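You operate a simulated robot arm through the tools that you are given. There is no shell and no other tool.

You run a simulated robot arm. Do the job below in one go: nothing can be reset, and whatever is moved stays where it is left.

JOB
Run the snarled wire back, then wind it on again at Slow.
Fine: dial to Slow before either run; back onto the green spool first; switch the teal board off at the end; the guard stays shut.
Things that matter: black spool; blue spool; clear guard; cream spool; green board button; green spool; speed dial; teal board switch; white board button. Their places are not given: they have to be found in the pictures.

It is judged by the outcome, as a careful person would: the job done as asked, and still so three seconds after it is handed in. It fails if anything else is knocked over, pushed out of place, dropped, spilled or broken.

ROBOT AND FRAMES
A 6-joint arm with a two-finger gripper, fixed in place. Base frame: the origin is at the foot of the arm, x ahead of it, y to its left, z up. Units: mm, degrees, N and s.
Its first joint turns from -166.0 to 166.0 degrees. Payload 2.54 kg.
Tool frame: the origin (TCP) lies between the finger pads and is the grasp point; the fingertips stand 30 mm ahead of it; z points along the fingers, y is the line along which they close. The gripper opens to 116 mm. The gripper's body begins 95 mm behind the TCP.
Orientation is that of the tool frame in the base frame, as a unit quaternion [x, y, z, w]. With the fingers straight down and closing along the base's y, the tool's x points along the base's -x, its y along +y and its z along -z.

CONTROLS
- The arm moves only by the tool apply_moves. Its argument "targets" is text: rows parted by semicolons, each of 7 numbers parted by spaces: the turn, a rotation vector about the base's x, y, z in degrees, then the shift along the base's x, y, z in mm, then the finger opening in mm, from 0 to 116. In form: wx wy wz tx ty tz hand; .... A call has 1 to 20 rows; each row is the pose to reach, as a shift and turn from the pose commanded when the call began. Rows are played at 5 a second. More than 50 mm and 8.6 degrees between two rows, or a gripper value outside its range, and nothing of the call is played. A pose out of reach is approached as far as the arm can. The call stops where the force on the tool passes 40 N (or 10 N more than at its start, if that is more) or the arm is blocked; 0.2 s more then pass. The fingers move at their own pace (about 72 mm/s each) and stop on an object; they squeeze with about 33 N. The grip force told is the motor's: it shows also when the fingers shut on nothing. Time passes only in rows, and 0.2 s behind the last, so rows that repeat a pose let the fingers close. It gives the time, the measured TCP pose, the force on the tool (base axes), the opening and the grip force at its end, in the units of the frame above (readings bear some noise), with the torque about the TCP (base axes, N m) and any sound that the robot's microphone picked up.
- Cameras (640 x 400 px; columns grow to the right, rows downward): "scene" is fixed at [217.9, -655.1, 1629.4]; the picture's right is [0.82, -0.57, 0.00], its down [-0.21, -0.31, -0.93] and it looks along [0.53, 0.76, -0.38] (base axes); focal length 366 px, centre (320, 200). "wrist" rides on the gripper at [69, -15, -122] in the tool frame; the picture's right is [0.21, 0.98, 0.00], its down [-0.83, 0.18, -0.53] and it looks along [-0.52, 0.12, 0.85] (tool axes); focal length 251 px, centre (320, 200).
- snapshot(camera): a new picture of that camera. It takes no simulated time.
- point_at(camera, pixels): for up to 12 pixels [column, row] of the newest picture of that camera ("zoom" is the newest enlarged one), the place [x, y, z] in the base frame of the surface seen there, good to about 2 mm, but the place of the scene camera against the robot may be out by one fixed shift of up to 18 mm in any direction. It takes no simulated time.
- close_up(camera, box): a new picture of the part [left, top, right, bottom] of that camera's present view, enlarged. It takes no simulated time.
- job_done(): hands the job in; it is judged then, once.

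Unless the task says otherwise, let go and move clear before handing in.

The tools are called after "Emit:" by a JSON object that holds its "name" and its "arguments". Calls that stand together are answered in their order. apply_moves: Moves the arm, as the interface text tells. Its arguments: {"type":"object","properties":{"targets":{"type":"string"}},"required":["targets"]} The other tools are called the same way: snapshot (camera) takes a picture; point_at (camera, pixels) gives the place of the surface under pixels of a picture; close_up (camera, box) takes an enlarged picture of a part of a camera's view; job_done () hands the job in.

At the start:

```text
time: 0.0
tcp_pos: [473.6, 6.4, 1238.9]
tool_rot: [0.0, 1.0, 0.0, 0.0]
ft_force: [-0.3, 0.5, 0.1]
torque: [-0.02, -0.01, 0.01]
finger_gap: 116.1
finger_force: 0.1
```

scene: 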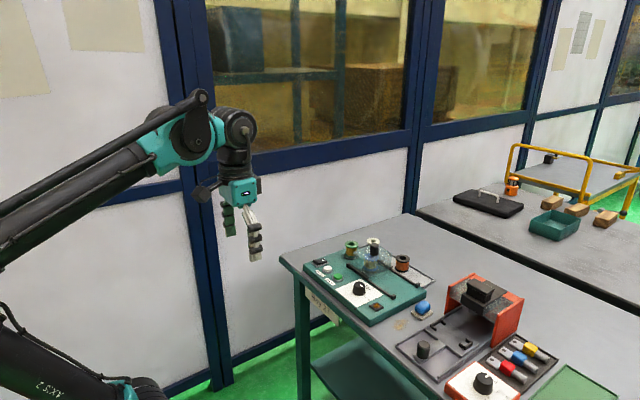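
wrist: 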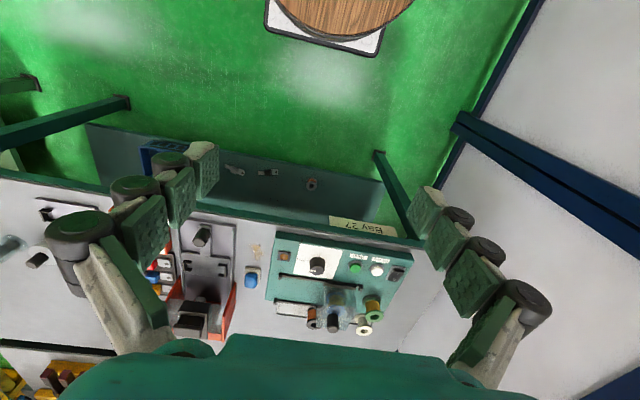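

The scene picture shows a teal board around pixels (310-420, 240-320) with buttons, a dial, spools and a clear guard. I'll take enlarged pictures to find the details.

Emit:
{"name": "close_up", "arguments": {"camera": "scene", "box": [290, 225, 450, 325]}}

Emit:
{"name": "close_up", "arguments": {"camera": "wrist", "box": [230, 220, 430, 345]}}

```text
4.00 times, centred on (370, 275) of scene
```

zoom: 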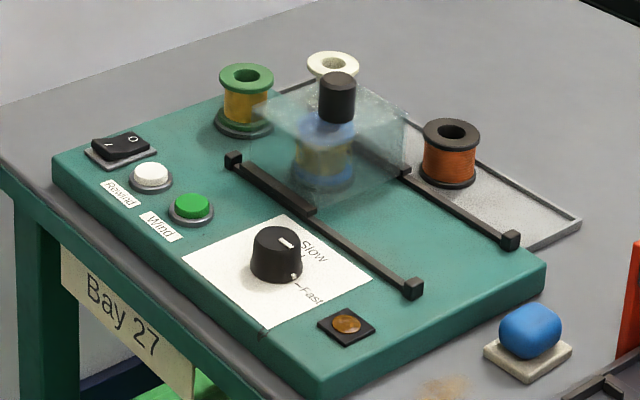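

```text
3.20 times, centred on (330, 282) of wrist
```

zoom: 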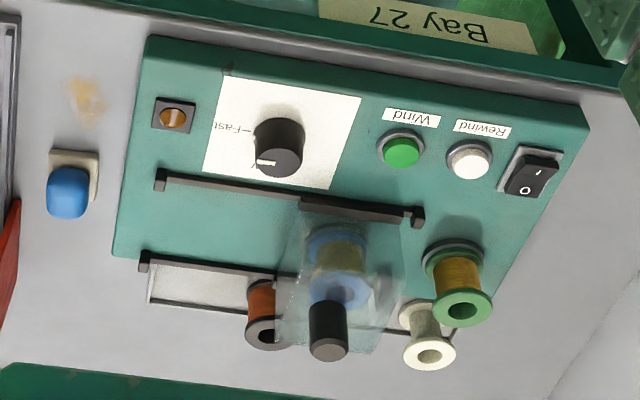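

The enlarged views show the rocker switch (I/O), white "Rewind" button, green "Wind" button, the dial with Slow/Fast marks, and the clear guard over the blue spool. I'll read the positions of these from the scene zoom.

Emit:
{"name": "close_up", "arguments": {"camera": "scene", "box": [290, 225, 450, 325]}}

Emit:
{"name": "point_at", "arguments": {"camera": "scene", "pixels": [[320, 261], [327, 268], [337, 276], [359, 285], [352, 244], [373, 243], [402, 258], [377, 306], [340, 300], [424, 310]]}}

Emit:
{"name": "point_at", "arguments": {"camera": "wrist", "pixels": [[397, 275], [377, 270], [356, 267], [317, 264], [284, 256], [332, 328], [374, 314]]}}

```text
4.00 times, centred on (370, 275) of scene
```

zoom: 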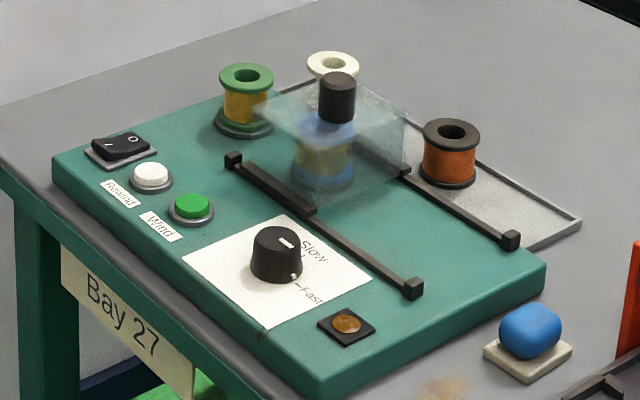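

```text
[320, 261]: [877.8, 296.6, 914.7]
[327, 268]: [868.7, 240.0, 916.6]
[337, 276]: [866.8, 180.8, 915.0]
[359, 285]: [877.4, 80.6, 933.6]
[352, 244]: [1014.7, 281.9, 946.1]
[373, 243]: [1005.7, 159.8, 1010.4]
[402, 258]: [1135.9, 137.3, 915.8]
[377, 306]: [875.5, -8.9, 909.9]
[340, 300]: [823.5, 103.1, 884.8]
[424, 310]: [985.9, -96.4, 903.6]
```

```text
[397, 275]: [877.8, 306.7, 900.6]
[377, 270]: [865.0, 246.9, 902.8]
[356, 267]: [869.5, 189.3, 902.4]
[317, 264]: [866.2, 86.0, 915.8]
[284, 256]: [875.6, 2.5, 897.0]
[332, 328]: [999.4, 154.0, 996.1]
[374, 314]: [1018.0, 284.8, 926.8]
```

The wrist readings give the board's controls around x≈870, z≈900 (dial at about [866, 86, 916], buttons at y≈189 and 247, switch at y≈307). I'll move the arm to about 180 mm above the board for a closer wrist view.

Emit:
{"name": "apply_moves", "arguments": {"targets": "0 0 0 35 7 -18 116; 0 0 0 70 14 -36 116; 0 0 0 105 21 -54 116; 0 0 0 140 28 -72 116; 0 0 0 175 35 -90 116; 0 0 0 210 42 -108 116; 0 0 0 245 49 -126 116; 0 0 0 278 53 -146 116; 0 0 0 278 53 -146 116"}}

Emit:
{"name": "snapshot", "arguments": {"camera": "wrist"}}

Emit:
{"name": "snapshot", "arguments": {"camera": "scene"}}

```text
time: 2.0
tcp_pos: [750.3, 59.0, 1092.3]
tool_rot: [0.0, 1.0, 0.0, 0.001]
ft_force: [-0.9, 0.6, 0.6]
torque: [0.01, 0.0, 0.03]
finger_gap: 116.1
finger_force: 0.2
```

```text
taken
```

wrist: 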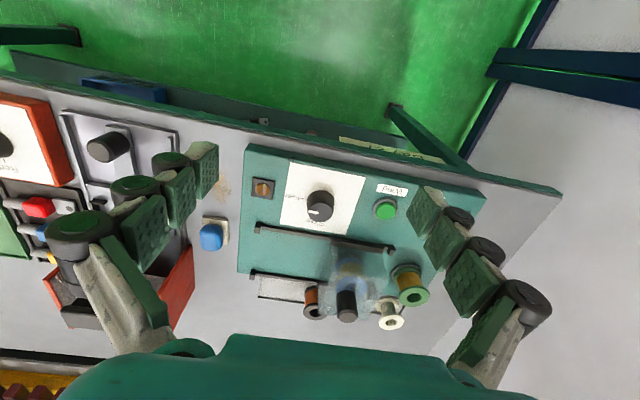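

```text
taken
```

scene: 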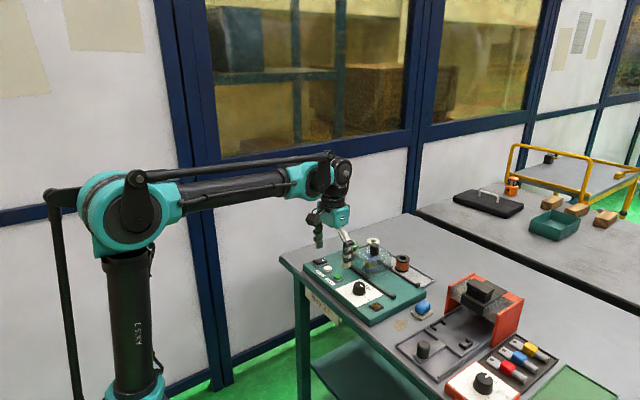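

The dial is at about (320, 205) in the wrist picture. I'll enlarge it and the rest of the board to read the dial's mark.

Emit:
{"name": "close_up", "arguments": {"camera": "wrist", "box": [270, 165, 380, 235]}}

Emit:
{"name": "close_up", "arguments": {"camera": "scene", "box": [335, 270, 399, 310]}}

```text
5.71 times, centred on (325, 200) of wrist
```

zoom: 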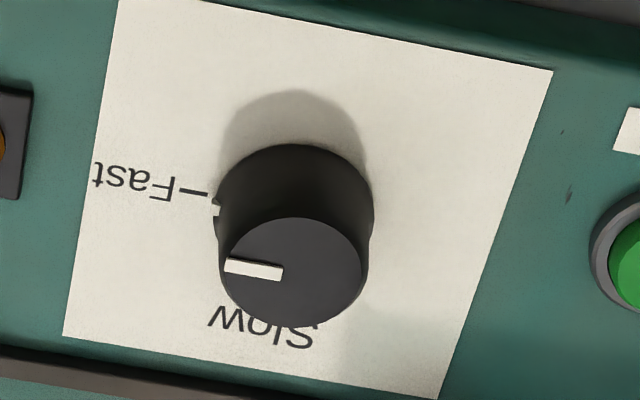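

```text
10.00 times, centred on (367, 290) of scene
```

zoom: 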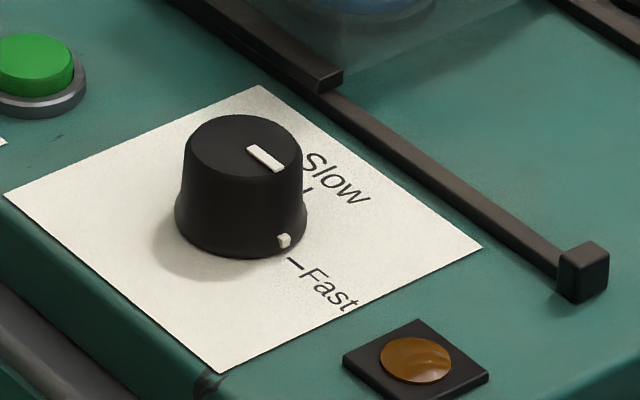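

The dial's white mark currently points to the "Fast" tick (zoom (287,240) beside tick (293,263)); the "Slow" tick is near (307,190). I'll measure the ticks, the mark and the dial edges to get the angle of turn.

Emit:
{"name": "point_at", "arguments": {"camera": "zoom", "pixels": [[293, 263], [308, 190], [284, 240], [252, 149], [280, 168], [184, 140], [301, 155], [240, 116], [240, 178], [335, 180], [328, 290], [300, 275]]}}

Emit:
{"name": "close_up", "arguments": {"camera": "wrist", "box": [285, 180, 365, 230]}}

```text
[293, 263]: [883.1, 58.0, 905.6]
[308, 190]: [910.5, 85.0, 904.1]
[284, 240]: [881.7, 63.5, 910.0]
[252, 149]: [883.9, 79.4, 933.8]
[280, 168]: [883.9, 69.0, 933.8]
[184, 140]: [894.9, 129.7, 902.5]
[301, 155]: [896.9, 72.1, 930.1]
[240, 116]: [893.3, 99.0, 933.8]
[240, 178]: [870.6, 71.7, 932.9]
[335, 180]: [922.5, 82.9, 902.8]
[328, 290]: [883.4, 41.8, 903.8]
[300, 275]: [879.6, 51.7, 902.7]
```

```text
8.00 times, centred on (325, 205) of wrist
```

zoom: 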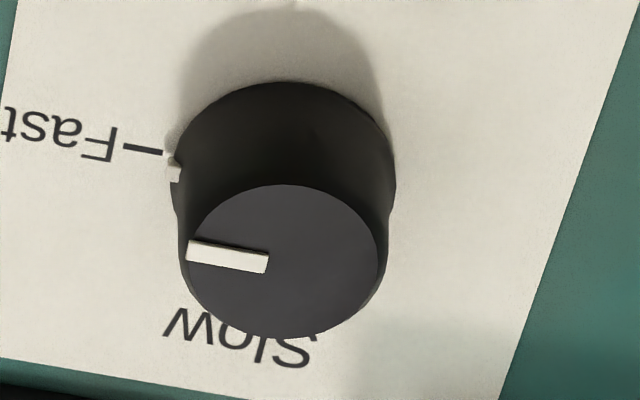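

The mark lies along −y (Fast tick at −y, Slow tick toward +x), so about +90° about z is needed. I'll fix the dial's centre and size from the wrist view, which is true to the robot.

Emit:
{"name": "point_at", "arguments": {"camera": "zoom", "pixels": [[192, 262], [374, 262], [283, 188], [283, 333], [190, 250], [265, 262], [283, 260], [145, 150], [175, 172], [240, 320], [560, 150], [283, 120]]}}

Emit:
{"name": "point_at", "arguments": {"camera": "wrist", "pixels": [[385, 209], [263, 189], [346, 300], [412, 297], [388, 247], [258, 228], [250, 273], [479, 190], [245, 148], [211, 236]]}}

```text
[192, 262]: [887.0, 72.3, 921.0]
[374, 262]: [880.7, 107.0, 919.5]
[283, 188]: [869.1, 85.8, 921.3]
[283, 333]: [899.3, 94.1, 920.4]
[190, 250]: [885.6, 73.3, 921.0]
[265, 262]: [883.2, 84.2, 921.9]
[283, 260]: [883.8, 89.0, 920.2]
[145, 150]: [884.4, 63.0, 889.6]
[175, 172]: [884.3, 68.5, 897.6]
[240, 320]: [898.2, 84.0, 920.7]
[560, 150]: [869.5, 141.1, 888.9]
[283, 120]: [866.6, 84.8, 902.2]
```

```text
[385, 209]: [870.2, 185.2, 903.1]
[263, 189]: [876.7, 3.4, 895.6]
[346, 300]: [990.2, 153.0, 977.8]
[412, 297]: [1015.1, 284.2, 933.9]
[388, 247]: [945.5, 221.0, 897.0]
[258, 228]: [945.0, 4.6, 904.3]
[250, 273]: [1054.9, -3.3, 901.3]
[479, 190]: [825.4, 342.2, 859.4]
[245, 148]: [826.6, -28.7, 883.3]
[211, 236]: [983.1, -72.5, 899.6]
```

The dial centre is about [884, 90], top z≈921, base z≈889, diameter about 35 mm, and Slow is +90° from the present mark. I'll go above the dial with the hand turned −45° and opened to 64 mm so the turn runs from −45° to +45°.

Emit:
{"name": "apply_moves", "arguments": {"targets": "0 0 -7.5 22 5 -15 100; 0 0 -15 44 10 -30 64; 0 0 -22.5 66 15 -46 64; 0 0 -30 88 20 -62 64; 0 0 -37.5 110 25 -78 64; 0 0 -45 132.5 30.5 -93 64; 0 0 -45 132.5 30.5 -93 64"}}

Emit:
{"name": "snapshot", "arguments": {"camera": "wrist"}}

Emit:
{"name": "close_up", "arguments": {"camera": "scene", "box": [290, 200, 450, 300]}}

```text
time: 3.6
tcp_pos: [884.3, 89.8, 1000.0]
tool_rot: [0.384, 0.923, -0.001, 0.001]
ft_force: [0.6, -0.1, 0.0]
torque: [0.02, 0.02, -0.01]
finger_gap: 63.8
finger_force: 0.3
```

```text
taken
```

wrist: 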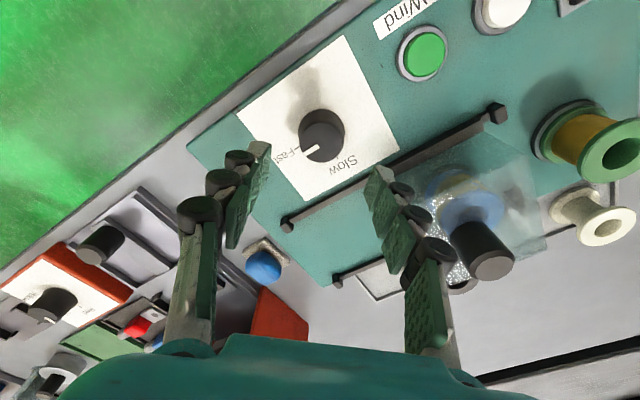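

```text
4.00 times, centred on (370, 250) of scene
```

zoom: 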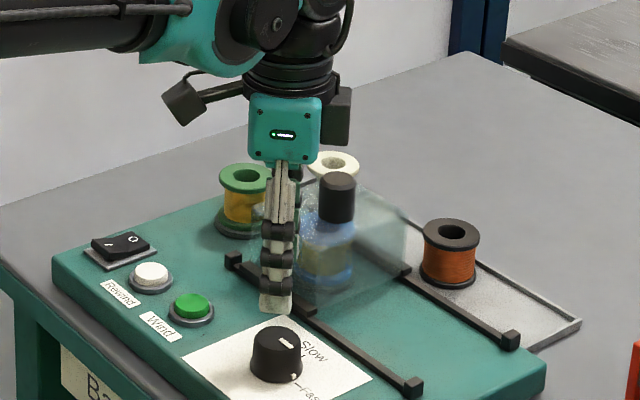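

The dial is at (321,135) in the wrist picture with the fingers either side. I'll refine the dial's centre from this closer view before lowering.

Emit:
{"name": "close_up", "arguments": {"camera": "wrist", "box": [272, 105, 368, 165]}}

Emit:
{"name": "point_at", "arguments": {"camera": "wrist", "pixels": [[301, 147], [341, 145], [321, 128], [321, 161], [421, 54], [500, 8], [311, 149], [345, 160], [303, 152]]}}

```text
6.67 times, centred on (320, 135) of wrist
```

zoom: 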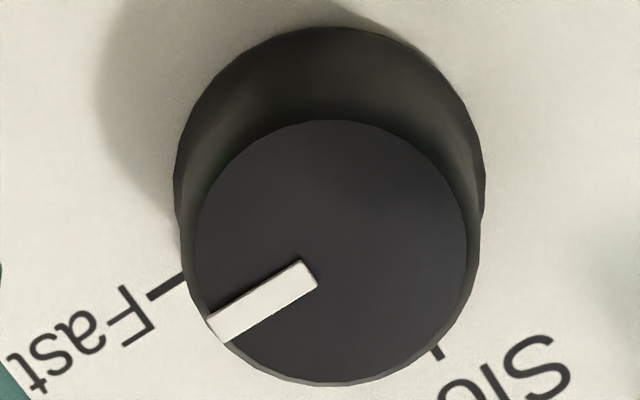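

```text
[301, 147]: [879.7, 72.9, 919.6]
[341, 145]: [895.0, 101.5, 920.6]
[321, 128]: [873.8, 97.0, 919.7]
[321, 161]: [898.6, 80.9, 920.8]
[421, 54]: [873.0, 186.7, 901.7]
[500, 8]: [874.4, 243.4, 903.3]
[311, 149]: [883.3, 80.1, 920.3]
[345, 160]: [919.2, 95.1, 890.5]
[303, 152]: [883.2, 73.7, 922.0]
```

Emit:
{"name": "point_at", "arguments": {"camera": "zoom", "pixels": [[200, 250], [463, 250], [332, 124], [332, 380], [240, 155], [425, 345], [240, 350], [425, 155], [165, 285], [436, 350], [225, 328], [308, 275]]}}

```text
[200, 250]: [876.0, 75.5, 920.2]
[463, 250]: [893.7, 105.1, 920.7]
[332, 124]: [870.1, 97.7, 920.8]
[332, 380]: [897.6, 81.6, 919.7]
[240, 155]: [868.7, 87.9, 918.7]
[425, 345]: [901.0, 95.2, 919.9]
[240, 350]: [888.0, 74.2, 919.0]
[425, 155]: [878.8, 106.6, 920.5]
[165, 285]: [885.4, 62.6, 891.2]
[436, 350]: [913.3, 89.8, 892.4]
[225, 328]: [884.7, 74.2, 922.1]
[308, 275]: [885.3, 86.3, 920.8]
```

The dial's centre reads about [884.3, 90.5], with Fast at −89° and Slow at about 0°, so a 90° turn is right. I'll lower 72 mm and close on the dial.

Emit:
{"name": "apply_moves", "arguments": {"targets": "0 0 0 0.2 0.5 -25 64; 0 0 0 0.2 0.5 -50 64; 0 0 0 0.2 0.5 -65 64; 0 0 0 0.2 0.5 -72 64; 0 0 0 0.2 0.5 -72 64; 0 0 0 0.2 0.5 -72 20; 0 0 0 0.2 0.5 -72 20; 0 0 0 0.2 0.5 -72 20; 0 0 0 0.2 0.5 -72 20"}}

Emit:
{"name": "snapshot", "arguments": {"camera": "wrist"}}

Emit:
{"name": "close_up", "arguments": {"camera": "scene", "box": [290, 225, 450, 325]}}

```text
time: 5.6
tcp_pos: [883.4, 91.1, 927.1]
tool_rot: [0.383, 0.924, -0.001, 0.001]
ft_force: [1.8, 1.8, -1.9]
torque: [0.03, -0.1, 0.0]
finger_gap: 39.0
finger_force: 45.1
```

```text
taken
```

wrist: 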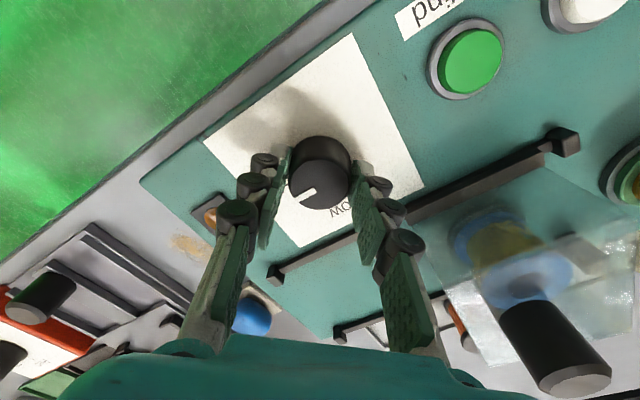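

```text
4.00 times, centred on (370, 275) of scene
```

zoom: 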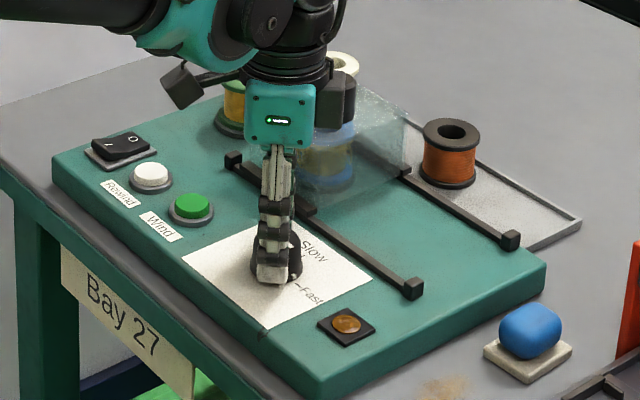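

The fingers hold the dial (gap 39.0, force 45 N, almost no side force). I'll turn it +90° about z in steps of 7.5°.

Emit:
{"name": "apply_moves", "arguments": {"targets": "0 0 7.5 0.5 0 0 20; 0 0 15 0.5 0 0 20; 0 0 22.5 0.5 0 0 20; 0 0 30 0.5 0 0 20; 0 0 37.5 0.5 0 0 20; 0 0 45 0.5 0 0 20; 0 0 52.5 0.5 0 0 20; 0 0 60 0.5 0 0 20; 0 0 67.5 0.5 0 0 20; 0 0 75 0.5 0 0 20; 0 0 82.5 0.5 0 0 20; 0 0 90 0.5 0 0 20; 0 0 90 0.5 0 0 20"}}

Emit:
{"name": "snapshot", "arguments": {"camera": "wrist"}}

Emit:
{"name": "close_up", "arguments": {"camera": "scene", "box": [290, 225, 450, 325]}}

```text
time: 8.4
tcp_pos: [885.5, 90.4, 927.6]
tool_rot: [-0.382, 0.924, 0.0, 0.001]
ft_force: [13.1, -9.7, 3.4]
torque: [-0.19, -0.54, -0.68]
finger_gap: 39.0
finger_force: 45.2
```

```text
taken
```

wrist: 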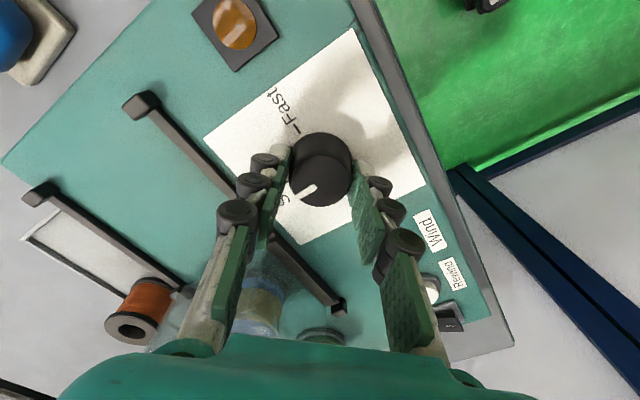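

```text
4.00 times, centred on (370, 275) of scene
```

zoom: 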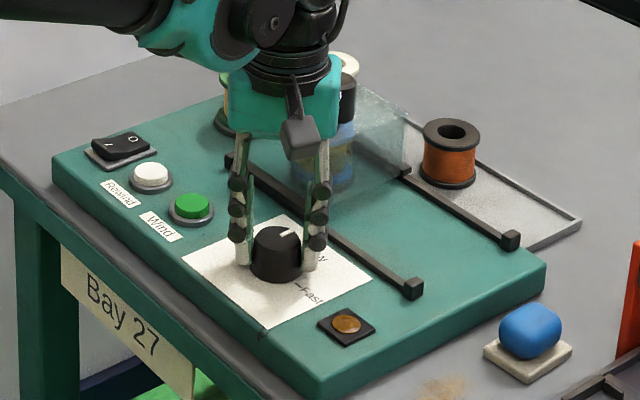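

The mark now points toward "Slow" (scene zoom (290,233)), with a small reaction torque of −0.68 N m that suggests the end of travel. I'll open the fingers and rise to check the mark.

Emit:
{"name": "apply_moves", "arguments": {"targets": "0 0 0 0 0 0 64; 0 0 0 0 0 0 64; 0 0 0 0 0 0 64; 0 0 0 0 0 30 64; 0 0 0 0 0 73 64; 0 0 0 0 0 73 64"}}

Emit:
{"name": "snapshot", "arguments": {"camera": "wrist"}}

Emit:
{"name": "close_up", "arguments": {"camera": "scene", "box": [335, 270, 399, 310]}}

```text
time: 9.8
tcp_pos: [883.2, 89.7, 1002.2]
tool_rot: [-0.382, 0.924, 0.0, 0.001]
ft_force: [-0.5, -0.3, 0.2]
torque: [0.02, 0.0, 0.07]
finger_gap: 63.9
finger_force: 0.1
```

```text
taken
```

wrist: 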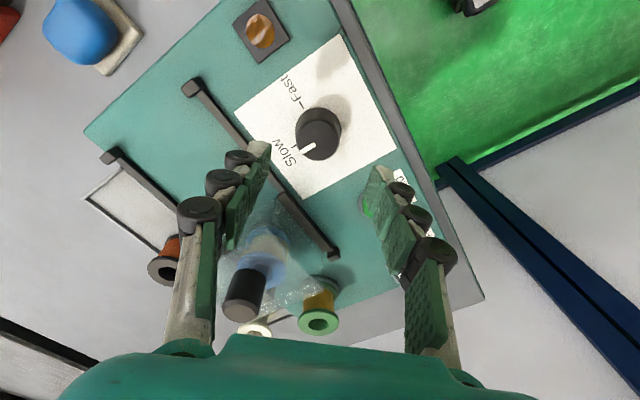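

```text
10.00 times, centred on (367, 290) of scene
```

zoom: 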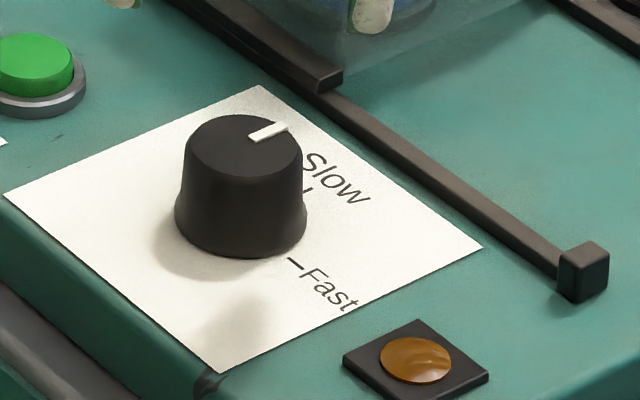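

Emit:
{"name": "close_up", "arguments": {"camera": "wrist", "box": [272, 105, 368, 165]}}

Emit:
{"name": "point_at", "arguments": {"camera": "zoom", "pixels": [[200, 250], [463, 250], [332, 124], [332, 375], [225, 328], [300, 260]]}}

```text
6.67 times, centred on (320, 135) of wrist
```

zoom: 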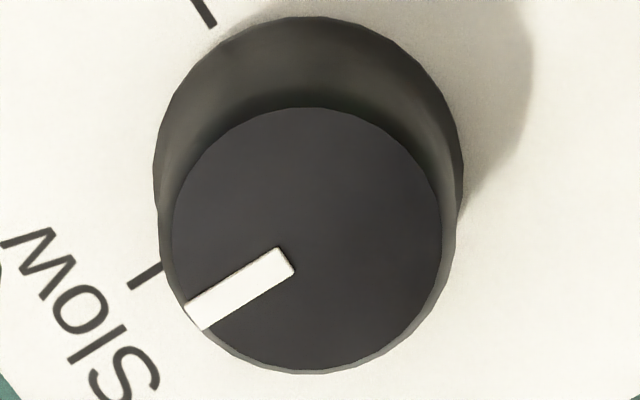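

```text
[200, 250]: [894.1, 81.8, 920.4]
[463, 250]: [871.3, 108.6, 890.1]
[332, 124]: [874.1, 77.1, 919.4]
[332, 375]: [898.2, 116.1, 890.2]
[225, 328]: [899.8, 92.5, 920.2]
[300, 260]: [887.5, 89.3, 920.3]
```

The mark points at the Slow tick. I'll measure the mark's two ends and the tick to confirm the angle.

Emit:
{"name": "point_at", "arguments": {"camera": "zoom", "pixels": [[196, 317], [284, 262], [145, 275], [205, 10], [180, 230], [438, 230], [310, 112], [310, 365]]}}

```text
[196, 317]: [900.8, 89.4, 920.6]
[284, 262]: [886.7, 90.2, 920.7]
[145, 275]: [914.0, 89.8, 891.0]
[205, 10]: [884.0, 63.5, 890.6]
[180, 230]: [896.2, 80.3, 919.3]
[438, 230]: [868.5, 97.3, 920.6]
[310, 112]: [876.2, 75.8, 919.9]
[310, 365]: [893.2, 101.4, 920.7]
```

The mark (y≈89–90 along +x) matches the Slow tick at [914, 89.8]. Next I'll inspect the rocker switch, the buttons, the spools and the lamp closely.

Emit:
{"name": "close_up", "arguments": {"camera": "scene", "box": [305, 250, 353, 280]}}

Emit:
{"name": "close_up", "arguments": {"camera": "scene", "box": [340, 230, 412, 275]}}

```text
13.33 times, centred on (329, 265) of scene
```

zoom: 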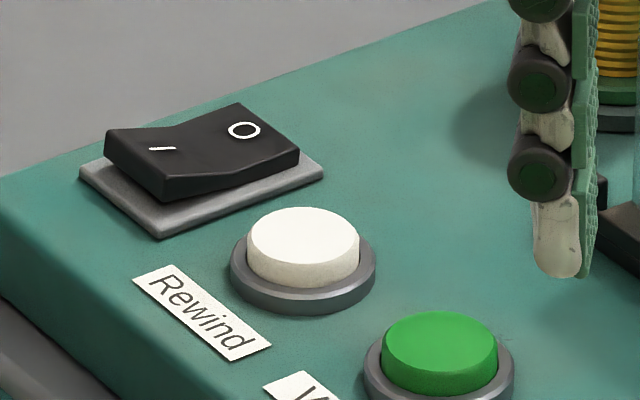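

```text
8.89 times, centred on (376, 252) of scene
```

zoom: 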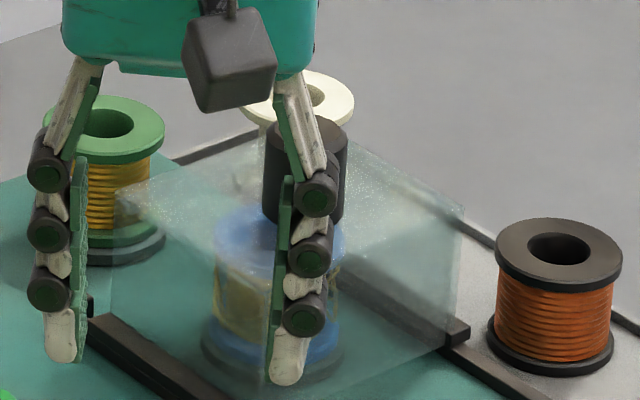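

The rocker's "I" end is toward −x and its "O" end toward +x. I'll measure heights along it and around the buttons to learn which side is down.

Emit:
{"name": "close_up", "arguments": {"camera": "scene", "box": [305, 250, 353, 280]}}

Emit:
{"name": "point_at", "arguments": {"camera": "zoom", "pixels": [[140, 140], [155, 165], [162, 150], [185, 155], [215, 145], [244, 130], [275, 135], [290, 148], [300, 232], [440, 340], [250, 200], [130, 190]]}}

```text
13.33 times, centred on (329, 265) of scene
```

zoom: 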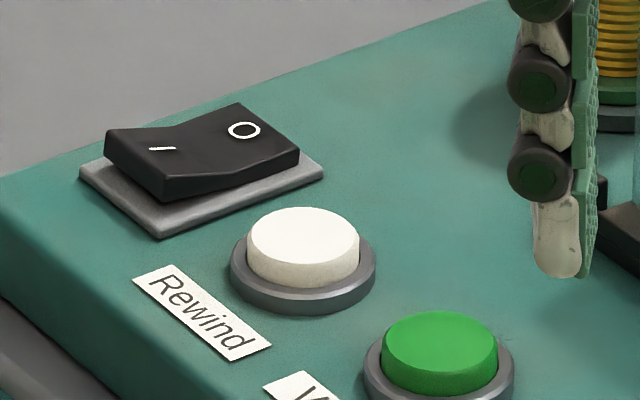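

```text
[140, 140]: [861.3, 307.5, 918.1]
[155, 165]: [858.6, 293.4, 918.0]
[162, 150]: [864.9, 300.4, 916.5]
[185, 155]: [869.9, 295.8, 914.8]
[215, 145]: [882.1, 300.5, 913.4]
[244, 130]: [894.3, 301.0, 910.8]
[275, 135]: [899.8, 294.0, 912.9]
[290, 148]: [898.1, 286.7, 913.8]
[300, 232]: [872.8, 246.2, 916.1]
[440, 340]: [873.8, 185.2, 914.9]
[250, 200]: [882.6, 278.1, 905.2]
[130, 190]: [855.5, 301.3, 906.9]
```

The "I" end stands higher (z≈918) than the "O" end (≈911–913), so the board seems to be off now, which agrees with the unlit amber lamp. I'll move to a viewing pose by the switch and buttons to confirm this.

Emit:
{"name": "apply_moves", "arguments": {"targets": "0 0 -7.5 -16 27 6 70; 0 0 -15 -32 54 12 90; 0 0 -22.5 -49 80 18 110; 0 0 -30 -65 107 24 110; 0 0 -37.5 -82 134 26 110; 0 0 -45 -98 160 26 110; 0 0 -45 -98 160 26 110"}}

Emit:
{"name": "snapshot", "arguments": {"camera": "wrist"}}

Emit:
{"name": "close_up", "arguments": {"camera": "wrist", "box": [260, 130, 420, 230]}}

```text
time: 11.4
tcp_pos: [786.6, 251.2, 1025.6]
tool_rot: [0.001, 1.0, 0.0, 0.001]
ft_force: [-0.3, -0.4, 0.1]
torque: [0.01, -0.01, 0.03]
finger_gap: 110.0
finger_force: 0.1
```

```text
taken
```

wrist: 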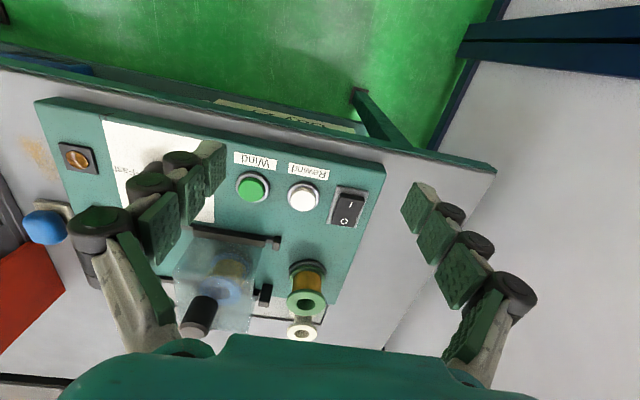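

```text
4.00 times, centred on (340, 180) of wrist
```

zoom: 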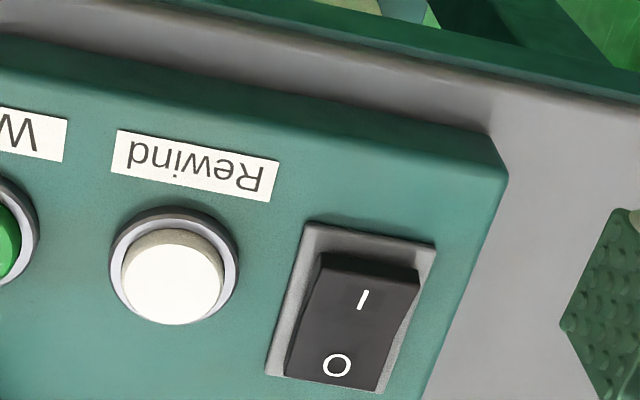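

This view shows the "I" end standing proud (its end face visible at zoom (370,268)) and the "O" end down, so the board is off. I'll measure the rocker and button positions here.

Emit:
{"name": "point_at", "arguments": {"camera": "zoom", "pixels": [[370, 283], [363, 300], [350, 325], [338, 365], [333, 383], [298, 340], [408, 320], [172, 285], [172, 240], [130, 280], [215, 285], [435, 370]]}}

Emit:
{"name": "point_at", "arguments": {"camera": "wrist", "pixels": [[302, 198], [252, 189], [250, 180], [252, 197], [240, 187], [264, 189], [77, 157], [350, 192], [345, 221], [335, 192], [365, 197]]}}

Emit:
{"name": "close_up", "arguments": {"camera": "wrist", "box": [40, 130, 120, 180]}}

```text
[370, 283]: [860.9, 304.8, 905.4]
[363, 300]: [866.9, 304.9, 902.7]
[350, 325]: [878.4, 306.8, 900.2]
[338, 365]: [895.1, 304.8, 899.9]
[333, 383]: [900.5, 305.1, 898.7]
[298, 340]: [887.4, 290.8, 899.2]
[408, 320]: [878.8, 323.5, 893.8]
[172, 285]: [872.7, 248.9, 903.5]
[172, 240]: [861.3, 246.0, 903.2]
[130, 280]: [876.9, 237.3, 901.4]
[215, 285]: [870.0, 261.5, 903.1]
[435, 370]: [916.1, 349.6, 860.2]
```

```text
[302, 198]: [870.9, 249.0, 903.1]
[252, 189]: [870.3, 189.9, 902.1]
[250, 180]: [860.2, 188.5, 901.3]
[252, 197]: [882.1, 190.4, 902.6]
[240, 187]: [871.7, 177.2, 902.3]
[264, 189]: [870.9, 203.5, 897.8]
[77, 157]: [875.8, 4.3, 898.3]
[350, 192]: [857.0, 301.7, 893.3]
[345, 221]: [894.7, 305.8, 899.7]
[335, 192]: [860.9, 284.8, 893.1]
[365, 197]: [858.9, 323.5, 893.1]
```

```text
8.00 times, centred on (80, 155) of wrist
```

zoom: 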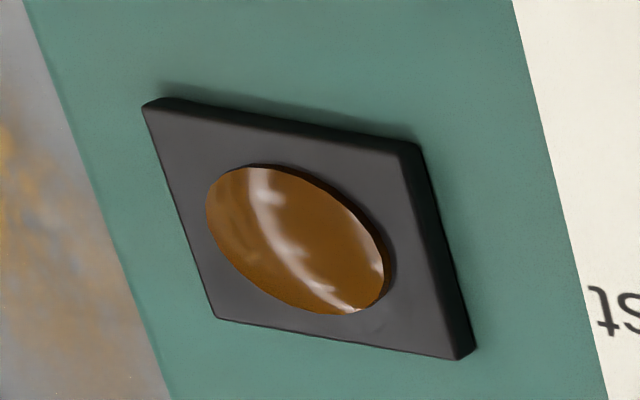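

The lamp is unlit and the "I" end (x≈861–867, y≈305) stands at z≈905 against ≈899 at the "O" end: the board is off. With the dial already at Slow, I'll close the fingers and go above the "I" end to switch it on.

Emit:
{"name": "apply_moves", "arguments": {"targets": "0 0 0 15 11 -10 60; 0 0 0 30 22 -22 20; 0 0 0 48 36 -38 0; 0 0 0 62 46 -52 0; 0 0 0 73.5 54.6 -67 0; 0 0 0 73.5 54.6 -67 0"}}

Emit:
{"name": "snapshot", "arguments": {"camera": "wrist"}}

Emit:
{"name": "close_up", "arguments": {"camera": "scene", "box": [290, 230, 370, 280]}}

```text
time: 12.8
tcp_pos: [859.9, 305.3, 958.1]
tool_rot: [-0.001, 1.0, 0.0, 0.001]
ft_force: [-0.2, 0.4, 0.2]
torque: [0.0, 0.02, 0.0]
finger_gap: 0.2
finger_force: 28.9
```

```text
taken
```

wrist: 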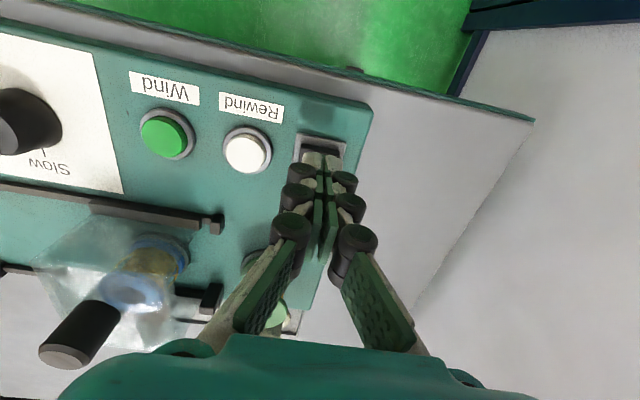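

```text
8.00 times, centred on (330, 255) of scene
```

zoom: 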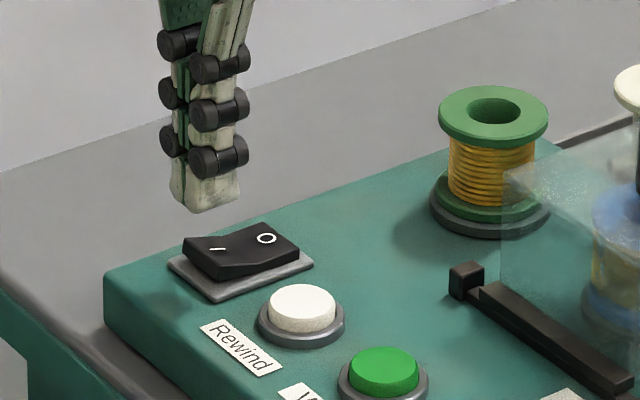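

The closed fingertips are above the "I" end (scene zoom (205,210)), about 23 mm up. I'll lower in small steps to press it in.

Emit:
{"name": "apply_moves", "arguments": {"targets": "0 0 0 0.5 0 -14 0; 0 0 0 0.5 0 -20 0; 0 0 0 0.5 0 -23 0; 0 0 0 0.5 0 -25 0; 0 0 0 0.5 0 -27 0; 0 0 0 0.5 0 -29 0; 0 0 0 0.5 0 -31 0"}}

Emit:
{"name": "close_up", "arguments": {"camera": "scene", "box": [290, 230, 370, 280]}}

Emit:
{"name": "close_up", "arguments": {"camera": "scene", "box": [335, 270, 399, 310]}}

```text
time: 14.4
tcp_pos: [859.1, 305.0, 929.6]
tool_rot: [-0.001, 1.0, 0.0, 0.001]
ft_force: [1.8, -0.3, 5.6]
torque: [-0.01, -0.11, 0.0]
finger_gap: 5.9
finger_force: 28.9
```

```text
8.00 times, centred on (330, 255) of scene
```

zoom: 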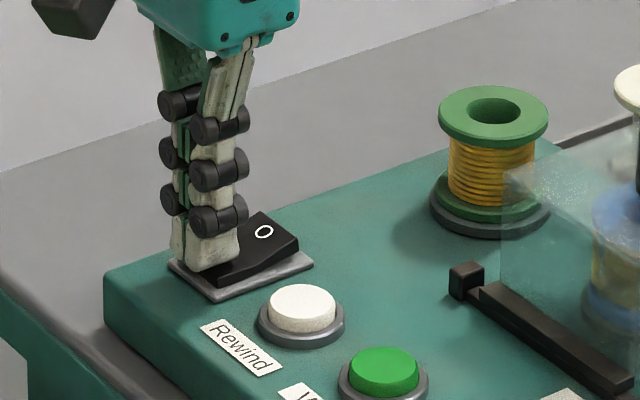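

```text
10.00 times, centred on (367, 290) of scene
```

zoom: 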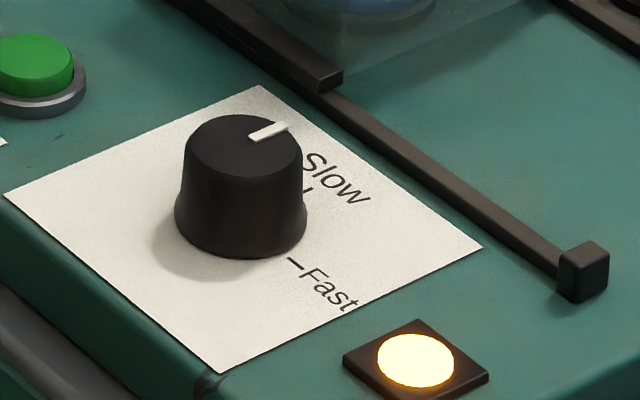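

The amber lamp is now lit (zoom (415,360)) and the "O" end stands up, so the board is on. I'll lift and move above the white Rewind button at [871, 249].

Emit:
{"name": "apply_moves", "arguments": {"targets": "0 0 0 0 0 15 0; 0 0 0 0 0 32 0; 0 0 0 5 -28 32 0; 0 0 0 10.5 -56 32 0; 0 0 0 10.5 -56 32 0"}}

Emit:
{"name": "snapshot", "arguments": {"camera": "wrist"}}

Emit:
{"name": "close_up", "arguments": {"camera": "scene", "box": [290, 225, 450, 325]}}

```text
time: 15.6
tcp_pos: [870.5, 249.5, 960.2]
tool_rot: [0.0, 1.0, 0.001, 0.0]
ft_force: [0.1, -0.6, 0.6]
torque: [0.02, -0.03, 0.04]
finger_gap: 0.1
finger_force: 28.9
```

```text
taken
```

wrist: 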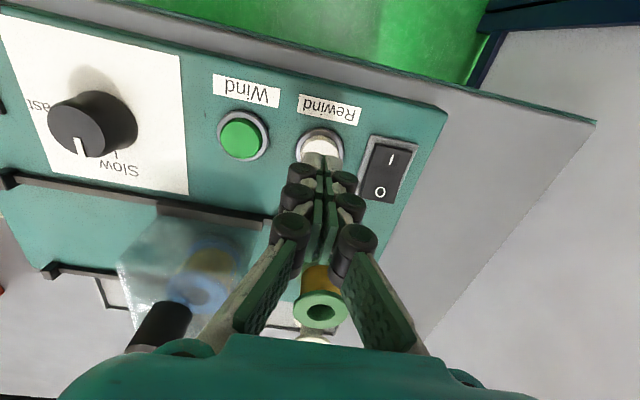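

```text
4.00 times, centred on (370, 275) of scene
```

zoom: 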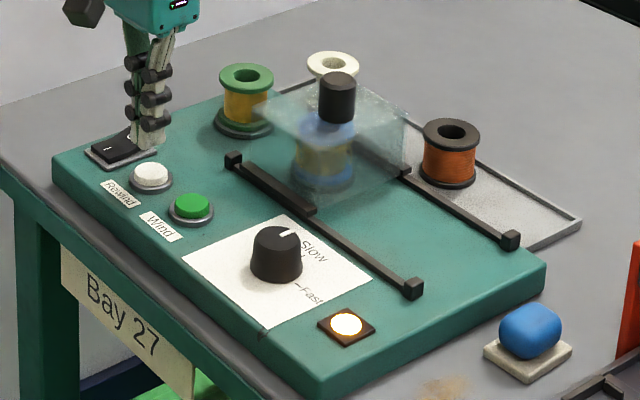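

The fingers are above the Rewind button (wrist (320,145)) and the dial, lamp and guard look right. I'll take a baseline view of the spools and then press Rewind in small steps.

Emit:
{"name": "close_up", "arguments": {"camera": "scene", "box": [340, 235, 404, 275]}}

Emit:
{"name": "apply_moves", "arguments": {"targets": "0 0 0 0.3 0 -15 0; 0 0 0 0.3 0 -23 0; 0 0 0 0.3 0 -26 0; 0 0 0 0.3 0 -28 0; 0 0 0 0.3 0 -30 0; 0 0 0 0.3 0 -31 0"}}

Emit:
{"name": "close_up", "arguments": {"camera": "scene", "box": [290, 225, 450, 325]}}

Emit:
{"name": "close_up", "arguments": {"camera": "scene", "box": [340, 235, 404, 275]}}

```text
10.00 times, centred on (372, 255) of scene
```

zoom: 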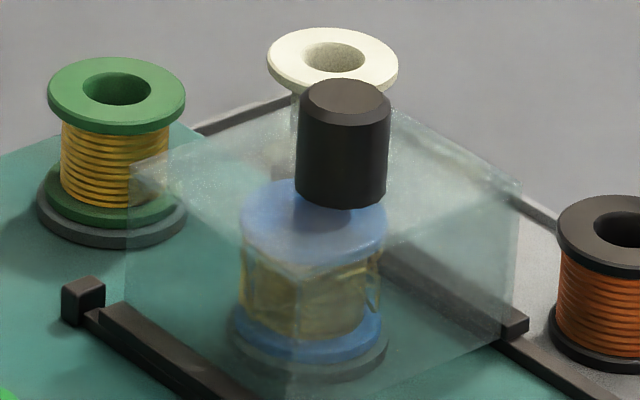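

```text
time: 17.0
tcp_pos: [871.7, 249.2, 929.4]
tool_rot: [0.0, 1.0, 0.0, 0.0]
ft_force: [-0.6, -0.6, 0.3]
torque: [0.01, 0.01, 0.01]
finger_gap: 5.9
finger_force: 29.0
```

```text
4.00 times, centred on (370, 275) of scene
```

zoom: 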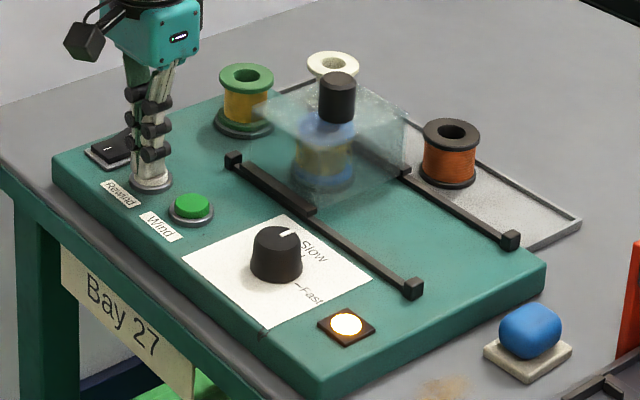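

```text
10.00 times, centred on (372, 255) of scene
```

zoom: 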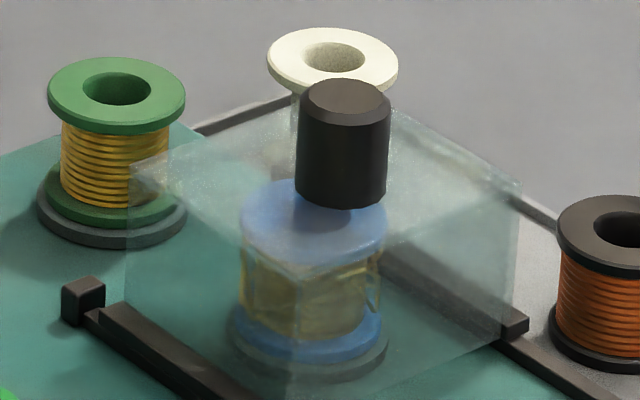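

The fingertips are at z≈899.4, about 3.6 mm below the cap's rest height, but the force is near zero, no sound is told and the spools look the same. I'll hold for a second and look again.

Emit:
{"name": "apply_moves", "arguments": {"targets": "0 0 0 0 0 -1 0; 0 0 0 0 0 -1 0; 0 0 0 0 0 -1 0; 0 0 0 0 0 -1 0"}}

Emit:
{"name": "close_up", "arguments": {"camera": "scene", "box": [340, 235, 404, 275]}}

Emit:
{"name": "close_up", "arguments": {"camera": "scene", "box": [305, 245, 353, 275]}}

Emit:
{"name": "snapshot", "arguments": {"camera": "wrist"}}

```text
time: 18.0
tcp_pos: [869.2, 248.8, 929.7]
tool_rot: [0.0, 1.0, 0.0, 0.001]
ft_force: [-0.3, -0.6, 1.6]
torque: [0.01, 0.01, 0.01]
finger_gap: 6.1
finger_force: 28.0
```

```text
10.00 times, centred on (372, 255) of scene
```

zoom: 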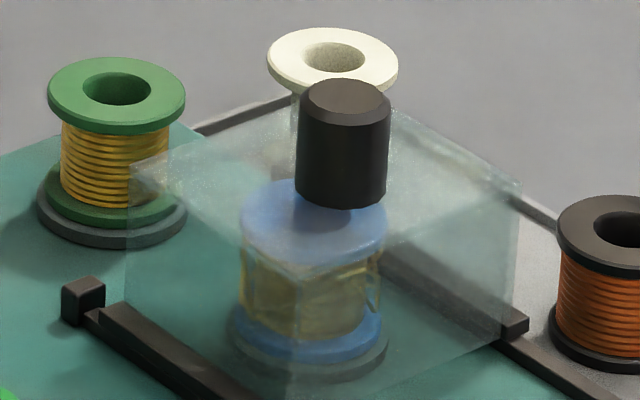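

```text
13.33 times, centred on (329, 260) of scene
```

zoom: 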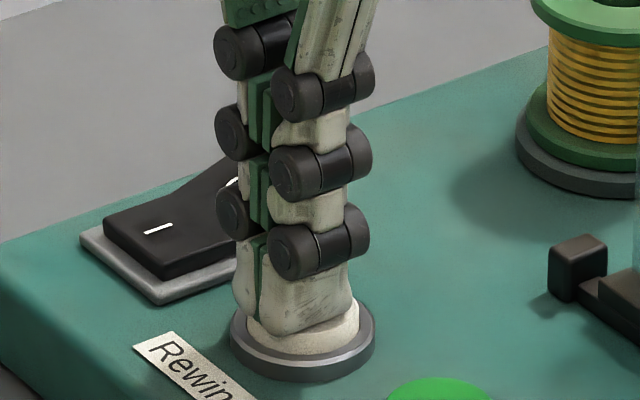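

```text
taken
```

wrist: 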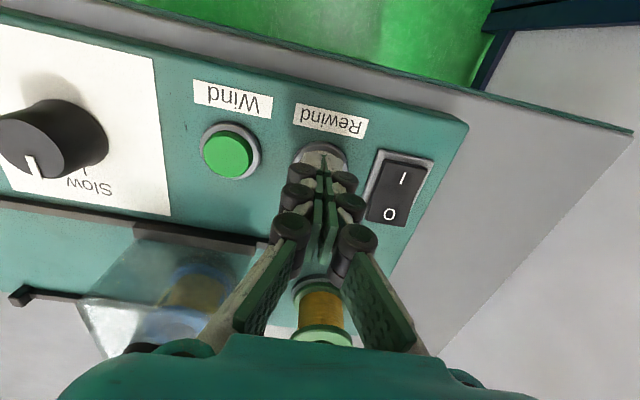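

The cap under the fingertip still stands a little above its ring (zoom (300,335)), so it may not be fully pressed. I'll press a few millimetres more, watching the force.

Emit:
{"name": "apply_moves", "arguments": {"targets": "0 0 0 0 0 -2 0; 0 0 0 0 0 -3 0; 0 0 0 0 0 -4 0; 0 0 0 0 0 -5 0"}}

Emit:
{"name": "close_up", "arguments": {"camera": "scene", "box": [340, 235, 404, 275]}}

Emit:
{"name": "close_up", "arguments": {"camera": "scene", "box": [305, 245, 353, 275]}}

```text
time: 19.0
tcp_pos: [870.8, 250.4, 923.8]
tool_rot: [-0.001, 1.0, 0.001, 0.001]
ft_force: [3.9, 2.1, 18.5]
torque: [0.05, -0.09, 0.0]
finger_gap: 6.2
finger_force: 28.7
heard: click
```

```text
10.00 times, centred on (372, 255) of scene
```

zoom: 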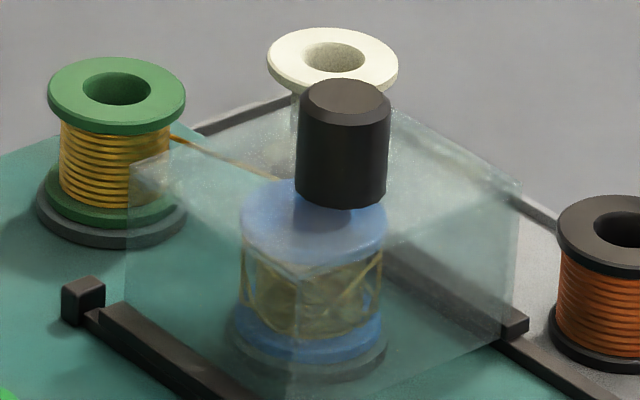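

```text
13.33 times, centred on (329, 260) of scene
```

zoom: 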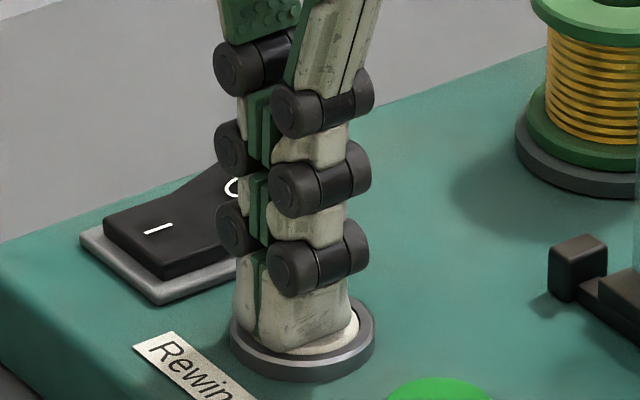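

A click was heard and a strand now runs between the green and blue spools (zoom (220,155)), so the rewind has begun. I'll keep the button held and let time pass, then check progress.

Emit:
{"name": "apply_moves", "arguments": {"targets": "0 0 0 0 0 0 0; 0 0 0 0 0 0 0; 0 0 0 0 0 0 0; 0 0 0 0 0 0 0; 0 0 0 0 0 0 0; 0 0 0 0 0 0 0; 0 0 0 0 0 0 0; 0 0 0 0 0 0 0; 0 0 0 0 0 0 0; 0 0 0 0 0 0 0"}}

Emit:
{"name": "close_up", "arguments": {"camera": "scene", "box": [340, 235, 404, 275]}}

Emit:
{"name": "close_up", "arguments": {"camera": "scene", "box": [290, 225, 450, 325]}}

```text
time: 21.2
tcp_pos: [870.4, 249.5, 923.8]
tool_rot: [0.0, 1.0, 0.001, 0.001]
ft_force: [0.8, 1.0, 18.4]
torque: [0.07, -0.06, 0.02]
finger_gap: 5.8
finger_force: 28.7
```

```text
10.00 times, centred on (372, 255) of scene
```

zoom: 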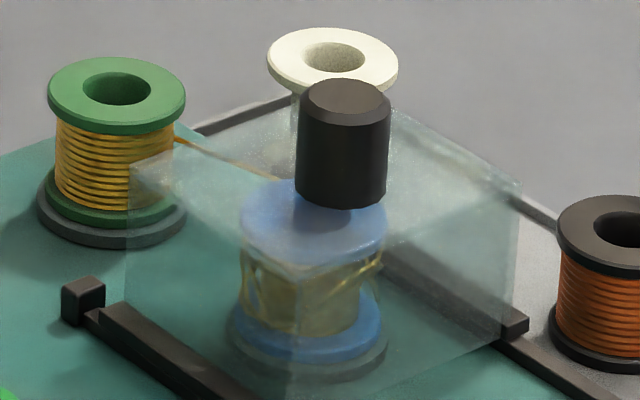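

```text
4.00 times, centred on (370, 275) of scene
```

zoom: 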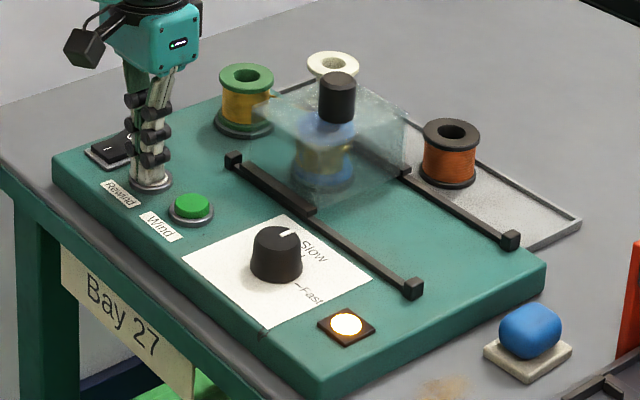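

The blue spool's wire is getting thinner and the green one's thicker, so the rewind is going on. I'll keep holding and wait.

Emit:
{"name": "apply_moves", "arguments": {"targets": "0 0 0 0 0 0 0; 0 0 0 0 0 0 0; 0 0 0 0 0 0 0; 0 0 0 0 0 0 0; 0 0 0 0 0 0 0; 0 0 0 0 0 0 0; 0 0 0 0 0 0 0; 0 0 0 0 0 0 0; 0 0 0 0 0 0 0; 0 0 0 0 0 0 0; 0 0 0 0 0 0 0; 0 0 0 0 0 0 0; 0 0 0 0 0 0 0; 0 0 0 0 0 0 0; 0 0 0 0 0 0 0; 0 0 0 0 0 0 0; 0 0 0 0 0 0 0; 0 0 0 0 0 0 0; 0 0 0 0 0 0 0; 0 0 0 0 0 0 0"}}

Emit:
{"name": "close_up", "arguments": {"camera": "scene", "box": [340, 235, 404, 275]}}

```text
time: 25.4
tcp_pos: [870.3, 249.1, 923.3]
tool_rot: [0.001, 1.0, 0.0, 0.001]
ft_force: [-0.6, -0.9, 17.6]
torque: [-0.01, -0.01, 0.03]
finger_gap: 6.1
finger_force: 29.1
```

```text
10.00 times, centred on (372, 255) of scene
```

zoom: 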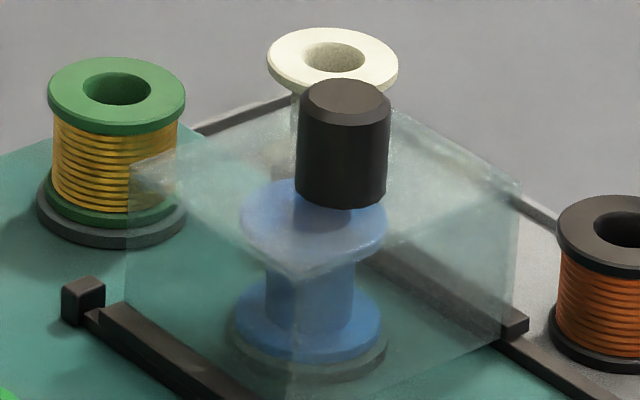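

The blue spool is now bare and the strand is gone: all the wire is back on the green spool. I'll release, lift, and move above the green Wind button at [871, 190].

Emit:
{"name": "apply_moves", "arguments": {"targets": "0 0 0 0 0 15 0; 0 0 0 0 0 36 0; 0 0 0 0 -30 36 0; 0 0 0 0 -59 36 0; 0 0 0 0 -59 36 0; 0 0 0 0 -59 36 0"}}

Emit:
{"name": "snapshot", "arguments": {"camera": "wrist"}}

Emit:
{"name": "close_up", "arguments": {"camera": "scene", "box": [290, 225, 450, 325]}}

Emit:
{"name": "close_up", "arguments": {"camera": "scene", "box": [340, 235, 404, 275]}}

```text
time: 26.8
tcp_pos: [871.3, 191.1, 959.1]
tool_rot: [0.0, 1.0, 0.0, 0.001]
ft_force: [0.5, 0.0, 0.1]
torque: [0.03, 0.01, -0.02]
finger_gap: 0.3
finger_force: 28.5
```

```text
taken
```

wrist: 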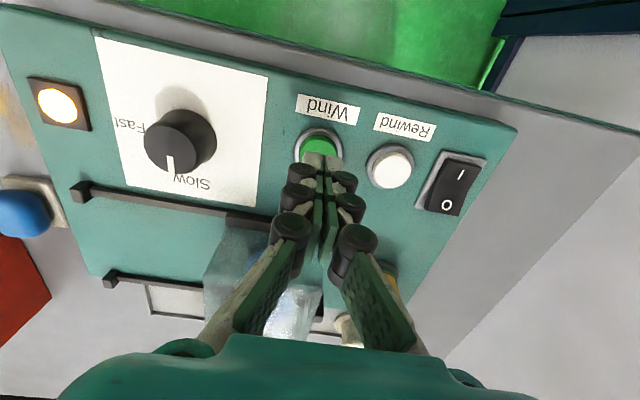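

```text
4.00 times, centred on (370, 275) of scene
```

zoom: 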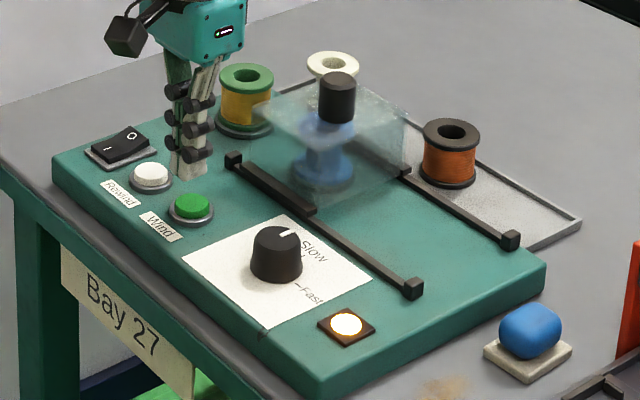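

```text
10.00 times, centred on (372, 255) of scene
```

zoom: 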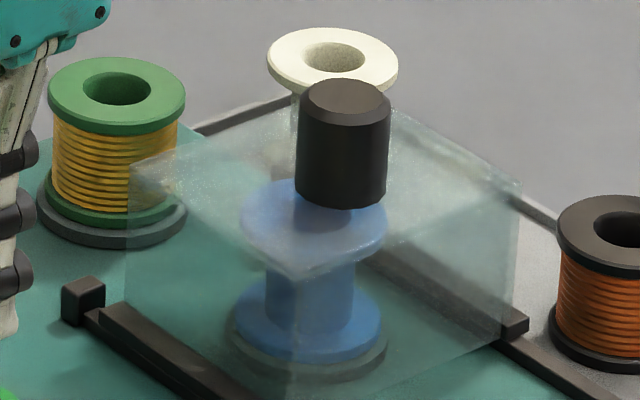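

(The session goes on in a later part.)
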